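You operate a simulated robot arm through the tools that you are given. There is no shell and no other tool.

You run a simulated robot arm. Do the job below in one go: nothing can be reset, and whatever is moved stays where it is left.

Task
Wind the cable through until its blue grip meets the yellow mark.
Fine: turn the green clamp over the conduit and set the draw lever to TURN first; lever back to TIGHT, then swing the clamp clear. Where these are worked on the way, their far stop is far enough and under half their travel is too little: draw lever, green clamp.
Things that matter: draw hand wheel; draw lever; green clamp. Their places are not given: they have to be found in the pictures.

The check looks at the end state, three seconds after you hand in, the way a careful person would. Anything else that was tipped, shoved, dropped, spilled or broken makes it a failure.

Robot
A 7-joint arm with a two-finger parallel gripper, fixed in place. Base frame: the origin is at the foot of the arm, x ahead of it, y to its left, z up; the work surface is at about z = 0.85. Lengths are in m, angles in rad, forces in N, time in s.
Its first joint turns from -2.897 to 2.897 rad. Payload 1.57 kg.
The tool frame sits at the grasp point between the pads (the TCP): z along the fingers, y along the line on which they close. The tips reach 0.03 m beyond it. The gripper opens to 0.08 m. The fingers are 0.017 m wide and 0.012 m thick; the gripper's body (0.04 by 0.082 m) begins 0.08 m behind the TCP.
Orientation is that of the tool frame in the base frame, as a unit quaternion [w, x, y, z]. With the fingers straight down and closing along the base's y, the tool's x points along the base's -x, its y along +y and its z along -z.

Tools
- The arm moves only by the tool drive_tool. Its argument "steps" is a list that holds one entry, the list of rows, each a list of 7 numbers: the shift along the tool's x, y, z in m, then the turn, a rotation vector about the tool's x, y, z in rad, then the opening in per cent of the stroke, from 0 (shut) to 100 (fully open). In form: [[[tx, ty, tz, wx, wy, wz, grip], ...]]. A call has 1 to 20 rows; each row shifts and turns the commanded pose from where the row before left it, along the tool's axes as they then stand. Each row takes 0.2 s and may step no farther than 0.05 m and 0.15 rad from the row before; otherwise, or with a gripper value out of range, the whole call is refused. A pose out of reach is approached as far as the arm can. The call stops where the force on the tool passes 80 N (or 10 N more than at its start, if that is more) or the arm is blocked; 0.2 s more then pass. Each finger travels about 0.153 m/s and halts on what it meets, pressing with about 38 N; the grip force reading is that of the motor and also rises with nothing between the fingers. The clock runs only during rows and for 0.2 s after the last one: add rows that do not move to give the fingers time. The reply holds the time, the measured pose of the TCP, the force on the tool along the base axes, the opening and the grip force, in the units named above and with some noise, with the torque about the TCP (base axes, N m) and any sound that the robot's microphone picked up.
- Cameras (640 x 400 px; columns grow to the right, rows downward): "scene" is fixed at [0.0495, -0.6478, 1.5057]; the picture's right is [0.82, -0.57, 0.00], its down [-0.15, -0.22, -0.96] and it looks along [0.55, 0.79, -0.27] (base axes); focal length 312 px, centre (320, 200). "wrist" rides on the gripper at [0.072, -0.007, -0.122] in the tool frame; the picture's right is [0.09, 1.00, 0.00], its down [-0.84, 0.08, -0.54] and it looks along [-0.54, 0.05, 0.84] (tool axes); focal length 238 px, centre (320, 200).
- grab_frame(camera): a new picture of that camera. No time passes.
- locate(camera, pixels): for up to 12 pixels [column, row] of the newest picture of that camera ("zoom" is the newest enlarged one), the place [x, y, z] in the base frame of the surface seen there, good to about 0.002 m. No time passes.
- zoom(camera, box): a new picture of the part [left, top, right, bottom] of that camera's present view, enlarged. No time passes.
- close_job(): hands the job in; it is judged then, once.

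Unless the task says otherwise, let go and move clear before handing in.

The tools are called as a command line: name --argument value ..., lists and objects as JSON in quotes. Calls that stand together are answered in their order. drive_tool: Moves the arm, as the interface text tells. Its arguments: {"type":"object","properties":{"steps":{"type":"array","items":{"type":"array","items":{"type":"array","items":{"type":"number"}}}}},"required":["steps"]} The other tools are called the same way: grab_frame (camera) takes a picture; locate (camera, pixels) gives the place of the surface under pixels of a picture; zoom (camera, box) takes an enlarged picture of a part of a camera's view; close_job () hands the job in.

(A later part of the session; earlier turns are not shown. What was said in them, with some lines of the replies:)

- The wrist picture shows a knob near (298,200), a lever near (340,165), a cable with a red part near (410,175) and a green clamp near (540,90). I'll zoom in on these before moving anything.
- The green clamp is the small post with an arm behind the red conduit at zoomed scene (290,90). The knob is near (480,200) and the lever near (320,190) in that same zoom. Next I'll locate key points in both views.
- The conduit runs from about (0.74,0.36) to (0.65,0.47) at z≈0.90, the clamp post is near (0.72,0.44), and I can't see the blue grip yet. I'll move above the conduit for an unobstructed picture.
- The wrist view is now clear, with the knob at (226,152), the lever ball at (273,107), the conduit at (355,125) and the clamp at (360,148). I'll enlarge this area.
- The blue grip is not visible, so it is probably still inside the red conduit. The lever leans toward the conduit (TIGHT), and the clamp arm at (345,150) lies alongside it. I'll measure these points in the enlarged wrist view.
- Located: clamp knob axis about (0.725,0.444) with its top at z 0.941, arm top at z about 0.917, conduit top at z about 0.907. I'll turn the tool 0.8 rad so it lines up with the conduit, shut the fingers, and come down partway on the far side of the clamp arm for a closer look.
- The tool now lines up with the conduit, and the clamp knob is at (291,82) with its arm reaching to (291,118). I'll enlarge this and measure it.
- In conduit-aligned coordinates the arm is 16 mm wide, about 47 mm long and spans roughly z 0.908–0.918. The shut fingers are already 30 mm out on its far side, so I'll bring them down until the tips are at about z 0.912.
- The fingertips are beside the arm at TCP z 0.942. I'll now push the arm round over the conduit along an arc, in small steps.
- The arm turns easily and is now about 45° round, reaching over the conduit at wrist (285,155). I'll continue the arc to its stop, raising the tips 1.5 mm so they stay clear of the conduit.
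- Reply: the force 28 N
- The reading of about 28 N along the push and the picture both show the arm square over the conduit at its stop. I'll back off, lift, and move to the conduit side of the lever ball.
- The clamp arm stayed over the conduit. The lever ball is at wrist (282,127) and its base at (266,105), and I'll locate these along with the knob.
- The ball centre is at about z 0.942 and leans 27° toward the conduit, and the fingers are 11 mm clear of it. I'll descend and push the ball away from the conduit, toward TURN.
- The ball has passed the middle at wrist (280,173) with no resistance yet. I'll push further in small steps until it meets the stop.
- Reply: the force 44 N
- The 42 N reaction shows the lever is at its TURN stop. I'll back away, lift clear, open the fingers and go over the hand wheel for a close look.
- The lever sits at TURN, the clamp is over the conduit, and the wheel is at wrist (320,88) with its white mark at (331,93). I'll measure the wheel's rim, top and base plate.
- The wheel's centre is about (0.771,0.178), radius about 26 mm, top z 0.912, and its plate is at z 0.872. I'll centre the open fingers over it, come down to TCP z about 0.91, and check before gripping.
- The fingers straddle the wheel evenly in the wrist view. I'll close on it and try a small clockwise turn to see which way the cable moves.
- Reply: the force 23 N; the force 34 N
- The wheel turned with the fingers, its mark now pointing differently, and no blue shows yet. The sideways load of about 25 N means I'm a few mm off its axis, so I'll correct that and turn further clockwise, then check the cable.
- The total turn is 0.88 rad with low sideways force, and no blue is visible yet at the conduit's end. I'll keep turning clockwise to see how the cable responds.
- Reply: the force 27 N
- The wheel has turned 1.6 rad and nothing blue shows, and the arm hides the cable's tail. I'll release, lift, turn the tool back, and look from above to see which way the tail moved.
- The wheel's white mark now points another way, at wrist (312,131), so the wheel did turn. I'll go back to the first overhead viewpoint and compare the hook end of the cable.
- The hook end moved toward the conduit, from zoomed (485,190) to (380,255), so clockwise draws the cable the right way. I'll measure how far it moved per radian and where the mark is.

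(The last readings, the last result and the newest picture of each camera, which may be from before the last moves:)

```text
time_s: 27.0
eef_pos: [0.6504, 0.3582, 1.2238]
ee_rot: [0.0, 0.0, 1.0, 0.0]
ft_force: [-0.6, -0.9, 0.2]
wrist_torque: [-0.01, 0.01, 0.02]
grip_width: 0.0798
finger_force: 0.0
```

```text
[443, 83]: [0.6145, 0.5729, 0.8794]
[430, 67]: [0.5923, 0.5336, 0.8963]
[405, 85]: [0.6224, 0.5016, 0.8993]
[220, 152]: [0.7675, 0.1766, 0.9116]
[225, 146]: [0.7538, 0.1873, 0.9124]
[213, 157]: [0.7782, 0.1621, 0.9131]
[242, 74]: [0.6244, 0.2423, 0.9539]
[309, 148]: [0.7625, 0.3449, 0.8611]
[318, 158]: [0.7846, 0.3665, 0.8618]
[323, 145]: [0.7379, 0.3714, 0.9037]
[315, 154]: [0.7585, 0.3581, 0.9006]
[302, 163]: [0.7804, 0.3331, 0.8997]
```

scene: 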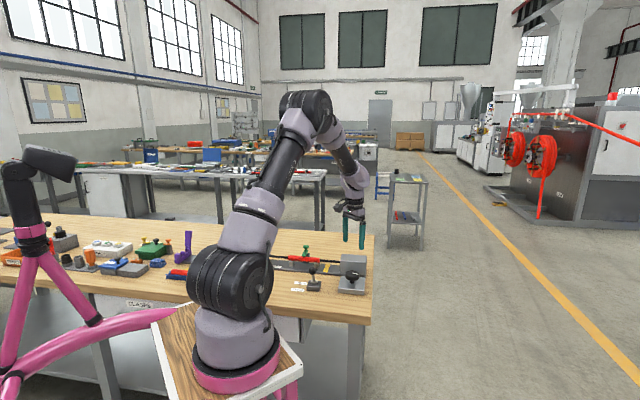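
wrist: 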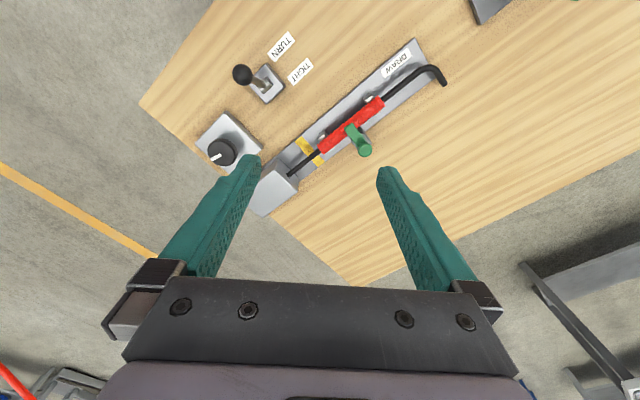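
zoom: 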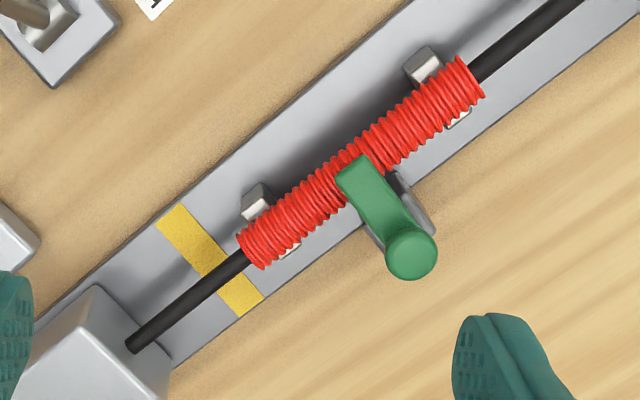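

The yellow mark's centre lies about 32 mm beyond the conduit's end, and the tail advanced roughly 27 mm per radian, so the grip is still inside the conduit. I'll return to the wheel at this yaw, which leaves a long clockwise range, and grip it again centred on (0.770,0.177).

drive_tool --steps '[[[-0.01993, -0.0302, 0.0267, 0, 0, 0, 100], [-0.01993, -0.0302, 0.0267, 0, 0, 0, 100], [-0.01993, -0.0302, 0.0267, 0, 0, 0, 100], [-0.01993, -0.0302, 0.0267, 0, 0, 0, 100], [-0.01993, -0.0302, 0.0267, 0, 0, 0, 100], [-0.01995, -0.0302, 0.0265, 0, 0, 0, 100], [0, 0, 0.045, 0, 0, 0, 100], [0, 0, 0.045, 0, 0, 0, 100], [0, 0, 0.04, 0, 0, 0, 100], [0, 0, 0.024, 0, 0, 0, 100], [0, 0, 0, 0, 0, 0, 100]]]'

grab_frame --camera "wrist"

```text
time_s: 29.4
eef_pos: [0.7701, 0.1736, 0.9091]
ee_rot: [-0.001, 0.001, 1.0, 0.0]
ft_force: [-0.5, -0.8, 0.3]
wrist_torque: [-0.02, -0.01, 0.0]
grip_width: 0.0801
finger_force: 0.0
```

```text
taken
```

wrist: 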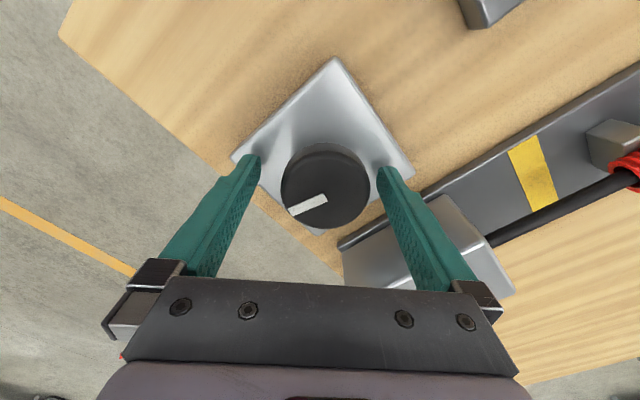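

The wheel sits about 3 mm to the right of the finger midline (325 against 318). I'll shift over, grip it, and turn clockwise about 0.9 rad, then check for blue at the conduit exit.

drive_tool --steps '[[[0, 0.0032, 0, 0, 0, 0, 100], [0, 0, 0, 0, 0, 0, 50], [0, 0, 0, 0, 0, 0, 0], [0, 0, 0, 0, 0, 0, 0], [0, 0, 0, 0, 0, 0.12, 0], [0, 0, 0, 0, 0, 0.12, 0], [0, 0, 0, 0, 0, 0.12, 0], [0, 0, 0, 0, 0, 0.12, 0], [0, 0, 0, 0, 0, 0.12, 0], [0, 0, 0, 0, 0, 0.12, 0], [0, 0, 0, 0, 0, 0.12, 0], [0, 0, 0, 0, 0, 0, 0]]]'

grab_frame --camera "wrist"

zoom --camera "scene" --box '[240, 225, 370, 310]'

```text
time_s: 32.0
eef_pos: [0.7707, 0.1784, 0.9085]
ee_rot: [0.001, 0.409, 0.913, 0.0]
ft_force: [-0.7, 16.3, 4.1]
wrist_torque: [0.15, -0.33, 0.02]
grip_width: 0.0535
finger_force: 44.6
```

```text
taken
```

wrist: 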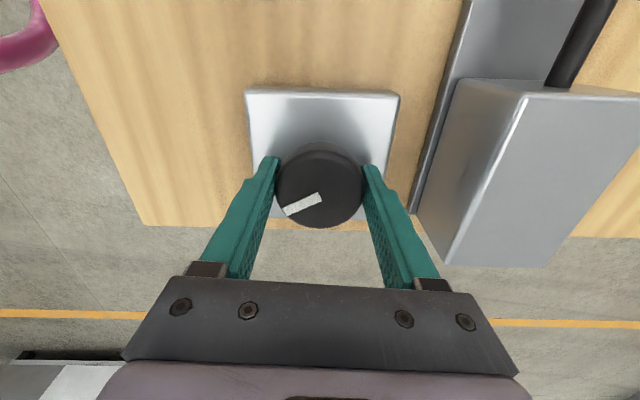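

```text
4.71 times, centred on (305, 268) of scene
```

zoom: 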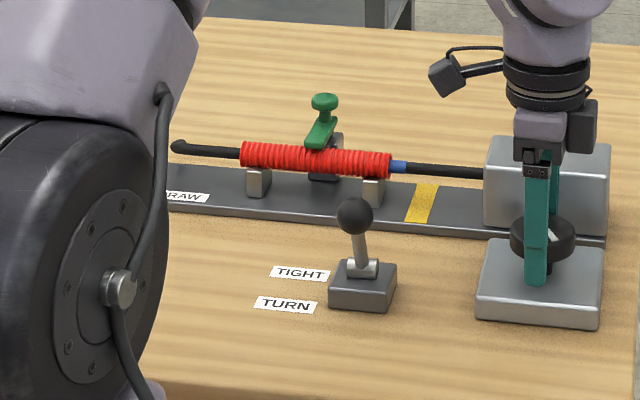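

Blue is now showing at the conduit's end, at zoomed scene (399,166). I'll turn a further 0.45 rad and measure the grip's ends against the mark.

drive_tool --steps '[[[0, 0, 0, 0, 0, 0.1125, 0], [0, 0, 0, 0, 0, 0.1125, 0], [0, 0, 0, 0, 0, 0.1125, 0], [0, 0, 0, 0, 0, 0.1125, 0], [0, 0, 0, 0, 0, 0, 0]]]'

zoom --camera "scene" --box '[305, 245, 345, 275]'

```text
time_s: 33.2
eef_pos: [0.7696, 0.1783, 0.9079]
ee_rot: [0.0, 0.602, 0.798, 0.0]
ft_force: [6.7, 22.2, -2.5]
wrist_torque: [0.36, -0.18, 0.02]
grip_width: 0.0532
finger_force: 45.2
```

```text
13.33 times, centred on (325, 260) of scene
```

zoom: 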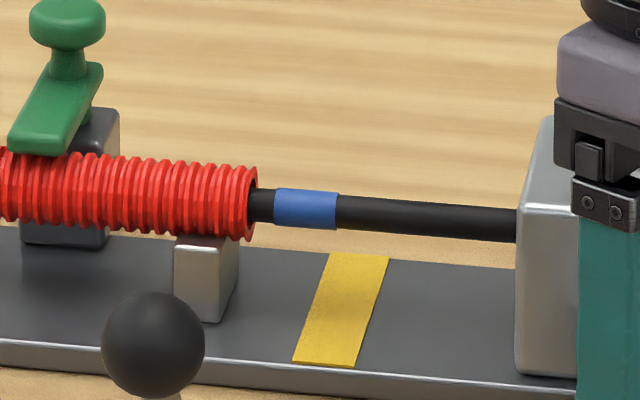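

The blue grip is fully out, between zoomed columns 273 and 338, and the yellow mark sits lower on the rail. I'll locate both to compare positions along the cable.

locate --camera "zoom" --pixels '[[277, 205], [305, 207], [334, 210], [305, 195], [305, 222], [330, 262], [385, 262], [300, 355], [350, 360], [340, 310], [255, 205], [515, 225]]'

```text
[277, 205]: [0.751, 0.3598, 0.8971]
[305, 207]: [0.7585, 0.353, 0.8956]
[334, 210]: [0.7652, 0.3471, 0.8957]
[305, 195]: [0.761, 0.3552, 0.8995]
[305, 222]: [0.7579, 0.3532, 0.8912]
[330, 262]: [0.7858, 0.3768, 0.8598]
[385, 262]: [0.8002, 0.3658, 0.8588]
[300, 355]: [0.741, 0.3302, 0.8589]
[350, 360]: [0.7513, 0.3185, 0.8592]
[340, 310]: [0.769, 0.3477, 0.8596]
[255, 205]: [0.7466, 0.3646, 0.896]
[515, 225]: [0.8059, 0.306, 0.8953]
```

The grip's centre is at 0.275 along the conduit axis and the mark's is at about 0.287, so about 12 mm remains, or roughly 0.44 rad. I'll turn 0.36 rad and measure again.

drive_tool --steps '[[[0, 0, 0, 0, 0, 0.09, 0], [0, 0, 0, 0, 0, 0.09, 0], [0, 0, 0, 0, 0, 0.09, 0], [0, 0, 0, 0, 0, 0.09, 0], [0, 0, 0, 0, 0, 0, 0]]]'

zoom --camera "scene" --box '[305, 245, 345, 275]'

locate --camera "zoom" --pixels '[[315, 211], [320, 211], [330, 211], [340, 211], [350, 211], [360, 212], [370, 212], [380, 213]]'

```text
time_s: 34.4
eef_pos: [0.7693, 0.1756, 0.9082]
ee_rot: [0.0, 0.736, 0.677, 0.0]
ft_force: [6.5, 17.5, 7.3]
wrist_torque: [-0.14, -0.09, -0.02]
grip_width: 0.0531
finger_force: 45.1
```

```text
13.33 times, centred on (325, 260) of scene
```

zoom: 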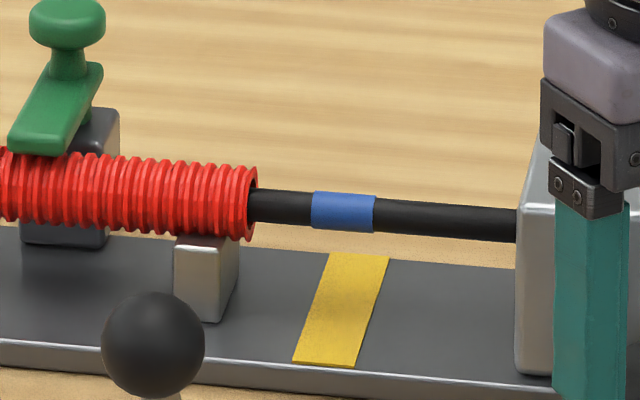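

```text
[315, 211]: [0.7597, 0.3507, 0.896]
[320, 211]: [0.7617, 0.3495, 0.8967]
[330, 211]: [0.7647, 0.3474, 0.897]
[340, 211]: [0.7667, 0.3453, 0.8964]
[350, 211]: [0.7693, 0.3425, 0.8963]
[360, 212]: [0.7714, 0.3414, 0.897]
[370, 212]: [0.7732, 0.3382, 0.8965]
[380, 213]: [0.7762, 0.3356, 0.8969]
```

The blue grip now spans about 0.277 to 0.2975 and the mark about 0.2775 to 0.2965, so they line up. I'll release the wheel, lift straight up, turn the tool back and check from above.

drive_tool --steps '[[[0, 0, 0, 0, 0, 0, 90], [0, 0, 0, 0, 0, 0, 100], [0, 0, -0.05, 0, 0, 0, 100], [0, 0, -0.05, 0, 0, 0, 100], [0, 0, -0.05, 0, 0, 0, 100], [0, 0, 0, 0, 0, -0.1424, 100], [0, 0, 0, 0, 0, -0.1424, 100], [0, 0, 0, 0, 0, -0.1424, 100], [0, 0, 0, 0, 0, -0.1424, 100], [0, 0, 0, 0, 0, -0.1424, 100], [0, 0, 0, 0, 0, -0.1424, 100], [0, 0, 0, 0, 0, 0, 100]]]'

zoom --camera "scene" --box '[305, 245, 345, 275]'

grab_frame --camera "wrist"

```text
time_s: 37.0
eef_pos: [0.7708, 0.1769, 1.0582]
ee_rot: [0.0, 0.388, 0.922, 0.0]
ft_force: [0.5, 0.8, -0.6]
wrist_torque: [-0.02, 0.0, -0.03]
grip_width: 0.0801
finger_force: 0.0
```

```text
13.33 times, centred on (325, 260) of scene
```

zoom: 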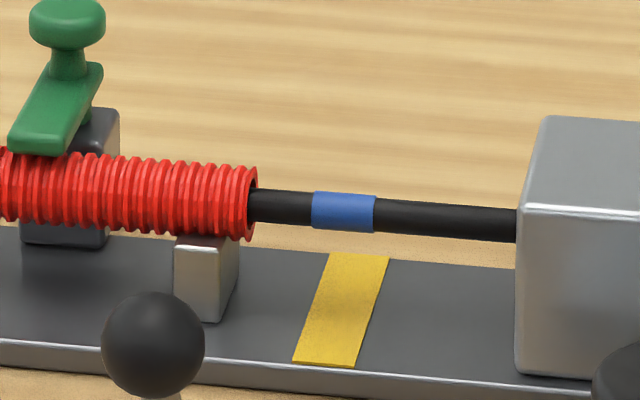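

```text
taken
```

wrist: 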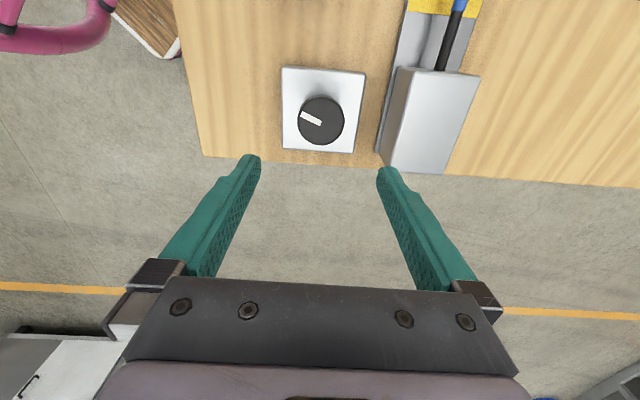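

Releasing the wheel did not move the cable. I'll move so the wrist camera looks down on the mark and confirm the alignment from a second view.

drive_tool --steps '[[[0.02, 0.0295, -0.0225, 0, 0, 0, 100], [0.02, 0.0295, -0.0225, 0, 0, 0, 100], [0.02, 0.0295, -0.0225, 0, 0, 0, 100], [0.02, 0.0295, -0.0225, 0, 0, 0, 100], [0, 0, 0, 0, 0, 0, 100]]]'

grab_frame --camera "wrist"

zoom --camera "wrist" --box '[290, 45, 350, 95]'

```text
time_s: 38.2
eef_pos: [0.7983, 0.3132, 1.1476]
ee_rot: [0.0, 0.389, 0.921, 0.0]
ft_force: [-0.3, 0.6, 0.4]
wrist_torque: [-0.01, -0.03, 0.0]
grip_width: 0.08
finger_force: 0.0
```

```text
taken
```

wrist: 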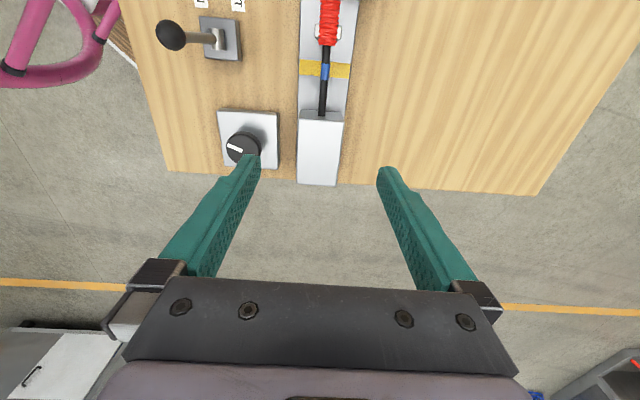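

```text
8.00 times, centred on (320, 70) of wrist
```

zoom: 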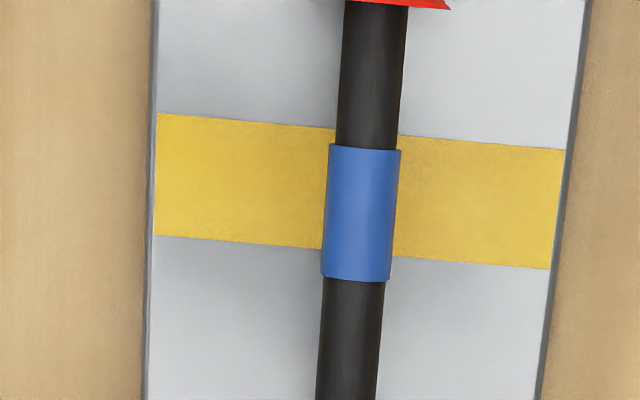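

From above, blue at zoomed (360,214) sits over the mark's (360,190), with most of the offset being perspective. I'll locate points to confirm.

locate --camera "zoom" --pixels '[[365, 150], [360, 214], [355, 276], [240, 125], [240, 182], [240, 238], [480, 145], [480, 202], [480, 258]]'

```text
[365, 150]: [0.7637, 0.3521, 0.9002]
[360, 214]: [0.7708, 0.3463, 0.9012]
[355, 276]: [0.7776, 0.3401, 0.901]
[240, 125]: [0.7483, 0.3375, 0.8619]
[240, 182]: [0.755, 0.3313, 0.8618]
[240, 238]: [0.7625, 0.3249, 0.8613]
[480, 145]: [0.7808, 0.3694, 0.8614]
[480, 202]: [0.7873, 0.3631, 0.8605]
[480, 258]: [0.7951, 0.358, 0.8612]
```

Both centres come out at about 0.288 along the axis, so the blue grip is on the mark. Next I'll shut the fingers and move to the far side of the lever ball, ready to push it back to TIGHT.

drive_tool --steps '[[[0.0116, -0.0358, 0, 0, 0, 0, 60], [0.0116, -0.0358, 0, 0, 0, 0, 20], [0.0116, -0.0358, 0, 0, 0, 0, 0], [0.0116, -0.0358, 0, 0, 0, 0, 0], [0.0116, -0.0358, 0, 0, 0, 0, 0], [0.0116, -0.0358, 0, 0, 0, 0, 0], [0, 0, 0, 0, 0, 0, 0]]]'

grab_frame --camera "wrist"

```text
time_s: 39.8
eef_pos: [0.5984, 0.2125, 1.1485]
ee_rot: [0.001, 0.388, 0.922, 0.0]
ft_force: [-0.3, 0.7, 1.0]
wrist_torque: [0.04, -0.02, 0.02]
grip_width: 0.0
finger_force: 21.7
```

```text
taken
```

wrist: 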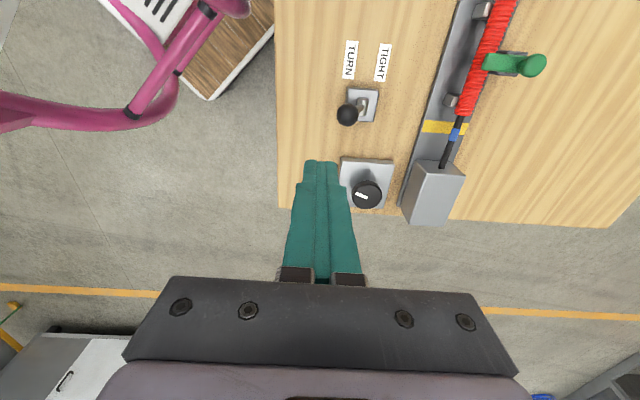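

locate --camera "wrist" --pixels '[[347, 115], [338, 116], [356, 116], [347, 107], [347, 124], [362, 104]]'

```text
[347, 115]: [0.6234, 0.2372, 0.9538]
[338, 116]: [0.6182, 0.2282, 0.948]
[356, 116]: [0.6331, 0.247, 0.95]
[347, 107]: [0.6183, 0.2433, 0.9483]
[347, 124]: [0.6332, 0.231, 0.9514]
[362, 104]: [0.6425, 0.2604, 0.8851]
```

The ball's centre is about 37 mm from the shut fingers, with roughly an 11 mm gap between them. I'll descend to ball height and push toward the conduit, to TIGHT.

drive_tool --steps '[[[0, 0, 0.045, 0, 0, 0, 0], [0, 0, 0.045, 0, 0, 0, 0], [0, 0, 0.045, 0, 0, 0, 0], [0, 0, 0.03, 0, 0, 0, 0], [0, 0, 0.0185, 0, 0, 0, 0], [0, 0.011, 0, 0, 0, 0, 0], [0, 0.011, 0, 0, 0, 0, 0], [0, 0.011, 0, 0, 0, 0, 0], [0, 0.011, 0, 0, 0, 0, 0], [0, 0.011, 0, 0, 0, 0, 0], [0, 0.011, 0, 0, 0, 0, 0], [0, 0.006, 0, 0, 0, 0, 0], [0, 0, 0, 0, 0, 0, 0]]]'

zoom --camera "scene" --box '[240, 225, 370, 310]'

grab_frame --camera "wrist"

```text
time_s: 42.6
eef_pos: [0.6472, 0.2647, 0.9639]
ee_rot: [-0.001, 0.389, 0.921, -0.001]
ft_force: [-7.5, -7.6, 0.0]
wrist_torque: [-0.21, 0.18, -0.05]
grip_width: 0.0
finger_force: 22.0
```

```text
4.71 times, centred on (305, 268) of scene
```

zoom: 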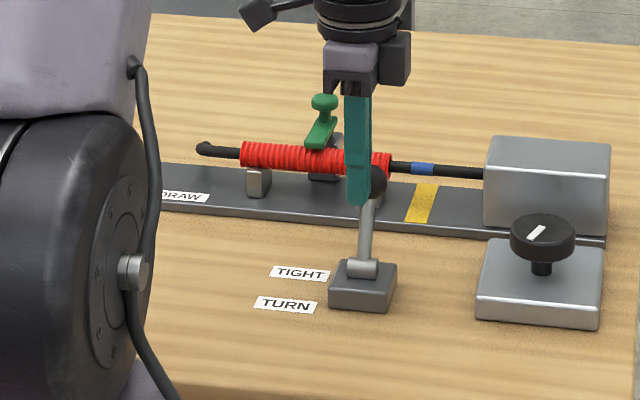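

```text
taken
```

wrist: 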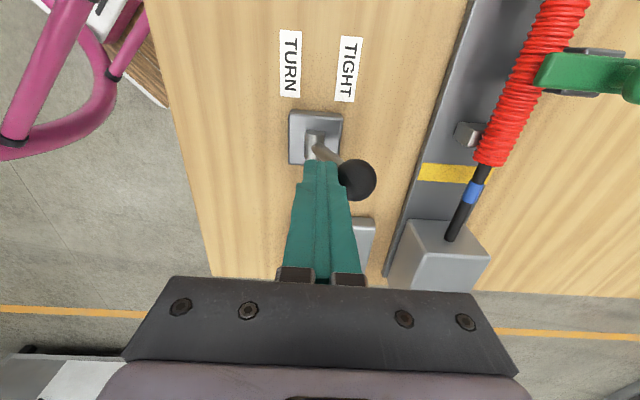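

The ball is on the TIGHT side, and a first 10 N reaction shows it touching its stop. I'll press a few mm more to seat it fully.

drive_tool --steps '[[[0, 0.004, 0, 0, 0, 0, 0], [0, 0, 0, 0, 0, 0, 0]]]'

zoom --camera "scene" --box '[240, 225, 370, 310]'

```text
time_s: 43.2
eef_pos: [0.6467, 0.2657, 0.9644]
ee_rot: [-0.002, 0.39, 0.921, -0.002]
ft_force: [-27.1, -26.8, 3.1]
wrist_torque: [-0.66, 0.66, -0.16]
grip_width: 0.0
finger_force: 21.4
```

```text
4.71 times, centred on (305, 268) of scene
```

zoom: 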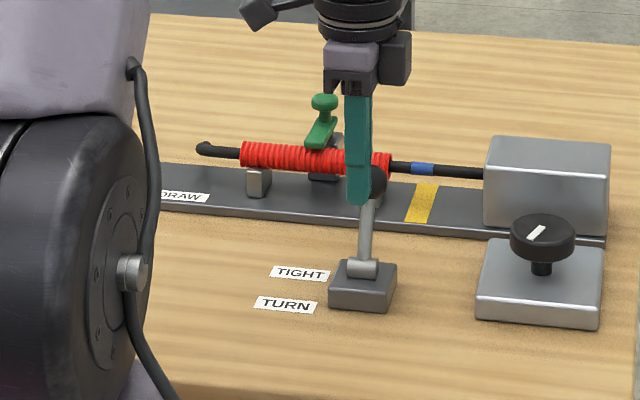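

The 38 N reaction shows the lever seated at TIGHT. I'll back off, lift, and move over the conduit to the hook side of the clamp arm.

drive_tool --steps '[[[0, -0.02, 0, 0, 0, 0, 0], [0, 0, -0.05, 0, 0, 0, 0], [0, 0, -0.05, 0, 0, 0, 0], [0, 0, -0.02, 0, 0, 0, 0], [0.02138, 0.03332, 0, 0, 0, 0, 0], [0.02138, 0.03332, 0, 0, 0, 0, 0], [0.02138, 0.03332, 0, 0, 0, 0, 0], [0.02138, 0.03332, 0, 0, 0, 0, 0], [0.02138, 0.03332, 0, 0, 0, 0, 0], [0, 0, 0, 0, 0, 0, 0]]]'

grab_frame --camera "wrist"

zoom --camera "scene" --box '[240, 215, 370, 300]'

```text
time_s: 45.4
eef_pos: [0.6814, 0.4475, 1.0832]
ee_rot: [0.0, 0.388, 0.921, 0.0]
ft_force: [-0.5, -0.3, -0.3]
wrist_torque: [0.0, 0.03, -0.02]
grip_width: 0.0
finger_force: 21.8
```

```text
taken
```

wrist: 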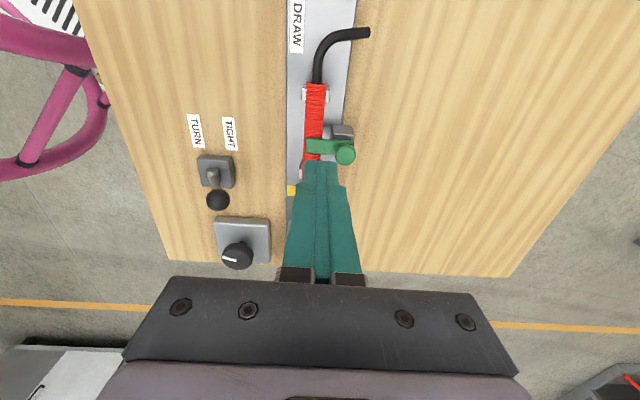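

```text
4.71 times, centred on (305, 258) of scene
```

zoom: 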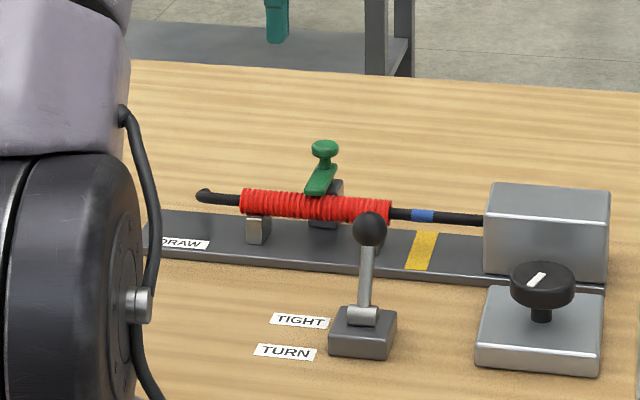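

The lever is at TIGHT and blue is over the mark in the scene zoom (422,215). The clamp arm is at wrist (322,146), and I'll locate it before descending on its hook side.

locate --camera "wrist" --pixels '[[310, 145], [322, 146], [322, 140], [322, 151], [345, 152], [316, 120], [315, 95], [308, 146]]'

zoom --camera "wrist" --box '[280, 70, 380, 180]'

```text
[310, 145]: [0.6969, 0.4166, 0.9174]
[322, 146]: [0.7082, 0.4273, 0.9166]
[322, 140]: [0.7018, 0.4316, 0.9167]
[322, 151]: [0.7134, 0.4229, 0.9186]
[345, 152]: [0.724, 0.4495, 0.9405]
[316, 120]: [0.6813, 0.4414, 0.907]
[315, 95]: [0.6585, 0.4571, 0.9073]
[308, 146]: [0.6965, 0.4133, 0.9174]
```

```text
3.64 times, centred on (330, 125) of wrist
```

zoom: 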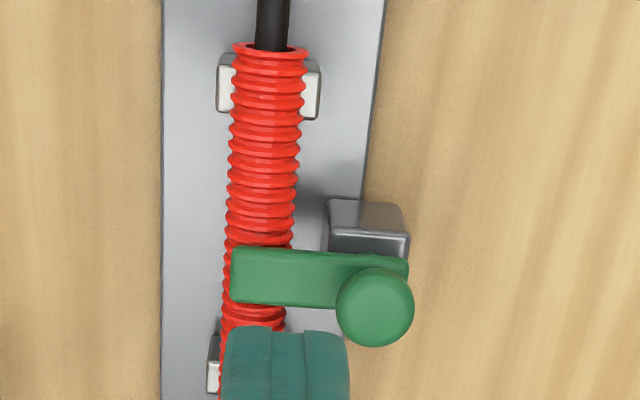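

The arm spans 0.178–0.195 along the axis, and the fingers are about 16 mm clear on the hook side. I'll descend until the tips are near z 0.913, just above the conduit.

drive_tool --steps '[[[0, 0, 0.045, 0, 0, 0, 0], [0, 0, 0.045, 0, 0, 0, 0], [0, 0, 0.03, 0, 0, 0, 0], [0, 0, 0.0202, 0, 0, 0, 0], [0, 0, 0, 0, 0, 0, 0]]]'

zoom --camera "scene" --box '[270, 225, 340, 275]'

grab_frame --camera "wrist"

```text
time_s: 46.6
eef_pos: [0.6805, 0.4483, 0.9447]
ee_rot: [-0.001, 0.389, 0.921, 0.001]
ft_force: [0.2, -0.2, 1.6]
wrist_torque: [0.0, 0.0, 0.0]
grip_width: 0.0001
finger_force: 22.0
```

```text
8.00 times, centred on (305, 250) of scene
```

zoom: 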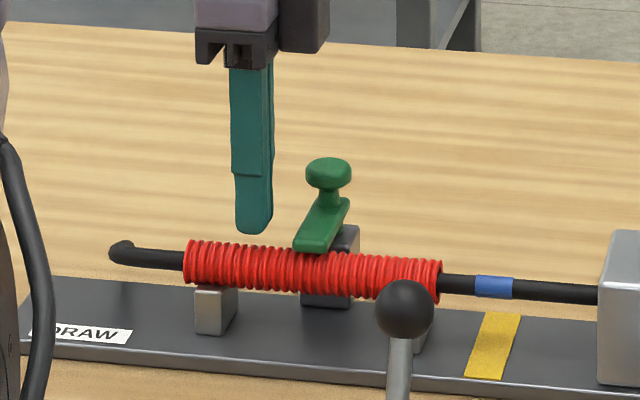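

```text
taken
```

wrist: 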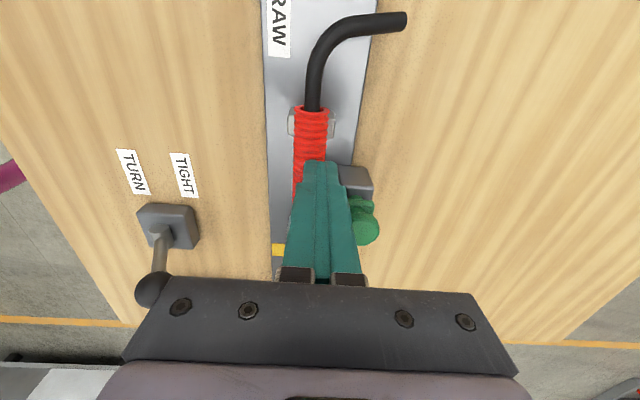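

The TCP is at z 0.9447, which gives too little overlap with the arm, so I'll lower 3 mm and push the arm back round toward the gearbox side along the reverse arc.

drive_tool --steps '[[[0, 0, 0.003, 0, 0, 0, 0], [-0.0178, 0.0024, 0, 0, 0, 0, 0], [-0.0057, -0.004, 0, 0, 0, 0, 0], [-0.0073, -0.0027, 0, 0, 0, 0, 0], [-0.0088, -0.0004, 0, 0, 0, 0, 0], [0, 0, 0, 0, 0, 0, 0]]]'

zoom --camera "scene" --box '[270, 225, 340, 275]'

grab_frame --camera "wrist"

```text
time_s: 48.0
eef_pos: [0.7067, 0.4158, 0.9418]
ee_rot: [0.0, 0.388, 0.922, 0.0]
ft_force: [0.2, 0.1, -0.8]
wrist_torque: [0.01, -0.01, 0.01]
grip_width: 0.0
finger_force: 21.6
```

```text
8.00 times, centred on (305, 250) of scene
```

zoom: 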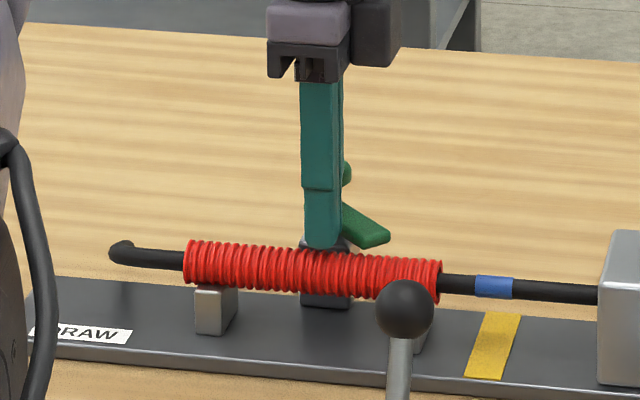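

```text
taken
```

wrist: 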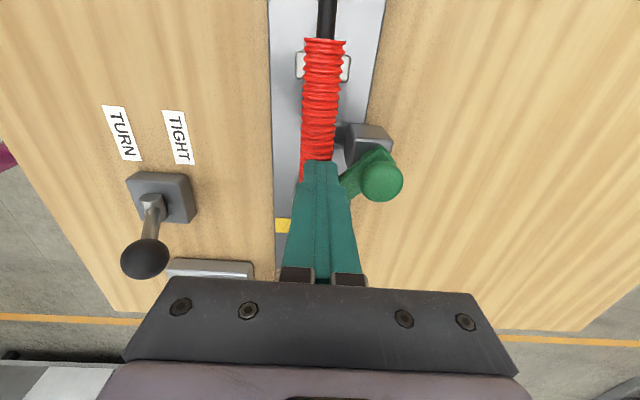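

The arm is about halfway back with almost no force on the tool. I'll continue the arc to its clear stop.

drive_tool --steps '[[[-0.0085, 0.0022, 0, 0, 0, 0, 0], [-0.0087, 0.0057, 0, 0, 0, 0, 0], [-0.0066, 0.0089, 0, 0, 0, 0, 0], [-0.001, 0.003, 0, 0, 0, 0, 0], [0, 0, 0, 0, 0, 0, 0]]]'

zoom --camera "scene" --box '[270, 225, 340, 275]'

grab_frame --camera "wrist"

```text
time_s: 49.2
eef_pos: [0.7348, 0.4117, 0.941]
ee_rot: [-0.002, 0.388, 0.922, -0.002]
ft_force: [-22.3, -15.4, 6.3]
wrist_torque: [-0.28, 0.54, 0.27]
grip_width: 0.0
finger_force: 21.1
```

```text
8.00 times, centred on (305, 250) of scene
```

zoom: 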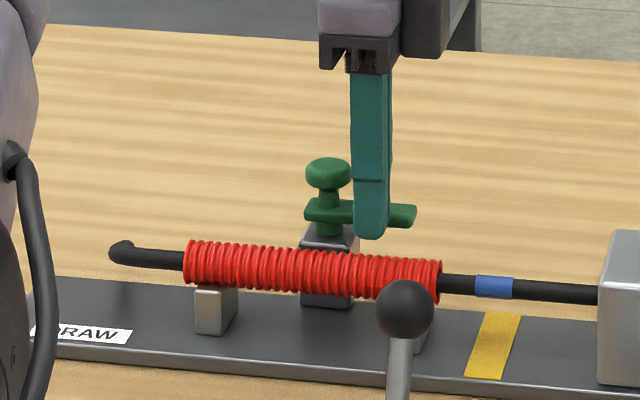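

```text
taken
```

wrist: 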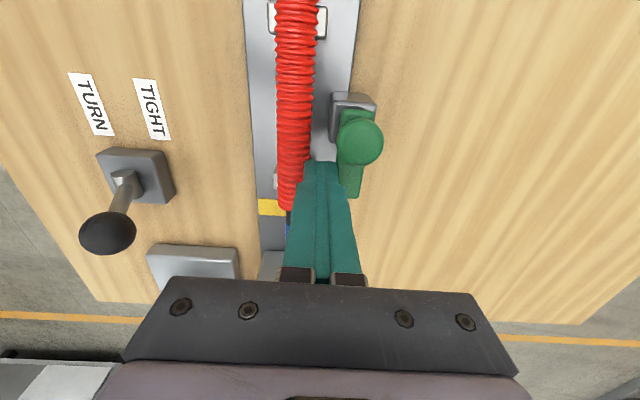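

The clamp arm lies alongside the conduit again, and a reaction of about 27 N shows it at its clear stop. I'll ease off, lift straight up, and check everything once more.

drive_tool --steps '[[[0, -0.006, 0, 0, 0, 0, 0], [0, 0, -0.04, 0, 0, 0, 0], [0, 0, -0.05, 0, 0, 0, 0], [0, 0, -0.05, 0, 0, 0, 0], [-0.04, 0, -0.03, 0, 0, 0, 0], [-0.04, 0, -0.03, 0, 0, 0, 0], [-0.03, -0.01, 0, 0, 0, 0, 50], [0, 0, 0, 0, 0, 0, 50]]]'

grab_frame --camera "wrist"

grab_frame --camera "scene"

zoom --camera "scene" --box '[250, 235, 370, 310]'

zoom --camera "scene" --box '[305, 245, 345, 275]'

```text
time_s: 51.0
eef_pos: [0.8019, 0.3226, 1.142]
ee_rot: [0.0, 0.389, 0.921, -0.001]
ft_force: [-0.2, -0.4, 0.7]
wrist_torque: [-0.01, -0.01, -0.03]
grip_width: 0.04
finger_force: 0.0
```

```text
taken
```

wrist: 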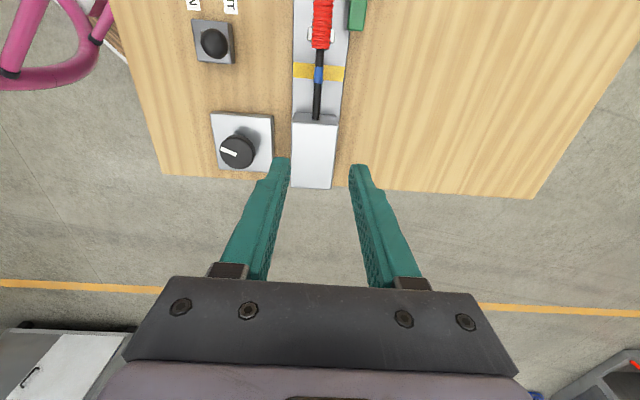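

```text
taken
```

scene: 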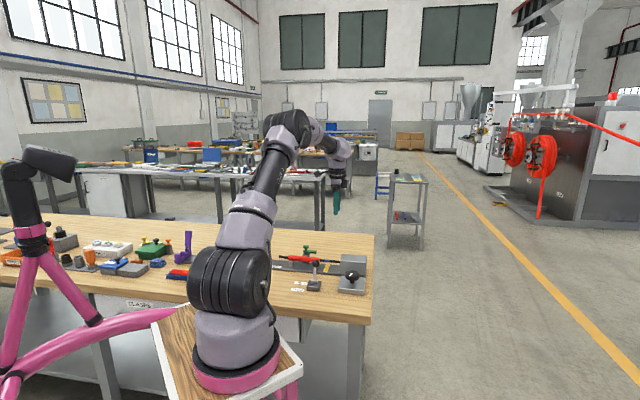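

```text
5.33 times, centred on (310, 272) of scene
```

zoom: 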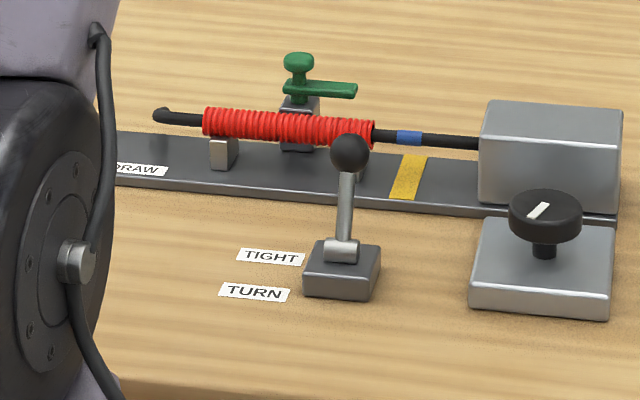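

```text
13.33 times, centred on (325, 260) of scene
```

zoom: 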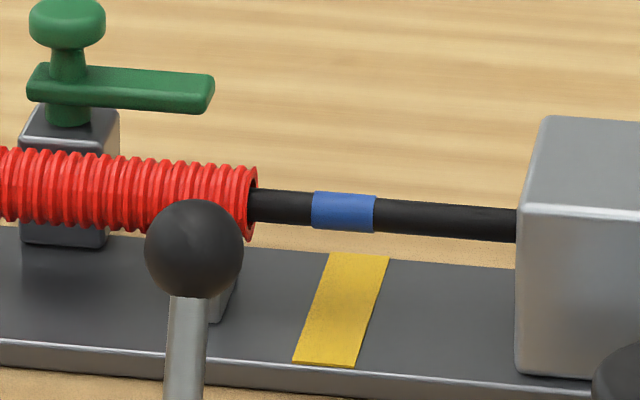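

The final pictures show the blue grip (zoomed columns 312–376) still over the yellow mark, the lever at TIGHT and the clamp arm clear. Nothing else was disturbed and the gripper is empty and well away, so I'm handing the job in.

close_job

```text
The job is handed in.
```

The cable is wound through and its blue grip sits on the yellow mark. Located from above, the two centres agreed to within about 1 mm.

- **Order worked:** I turned the green clamp over the conduit and set the draw lever to TURN, both to their stops. Then I wound the hand wheel clockwise. After that I put the lever back to TIGHT and swung the clamp clear, again both to their stops.
- **State at hand-in:** In the last pictures the lever is at TIGHT and the clamp arm lies alongside the conduit. The blue grip had not moved since I let go of the wheel. I saw nothing else out of place, and the gripper was empty and well clear.

The job has been handed in, but no verdict came back.
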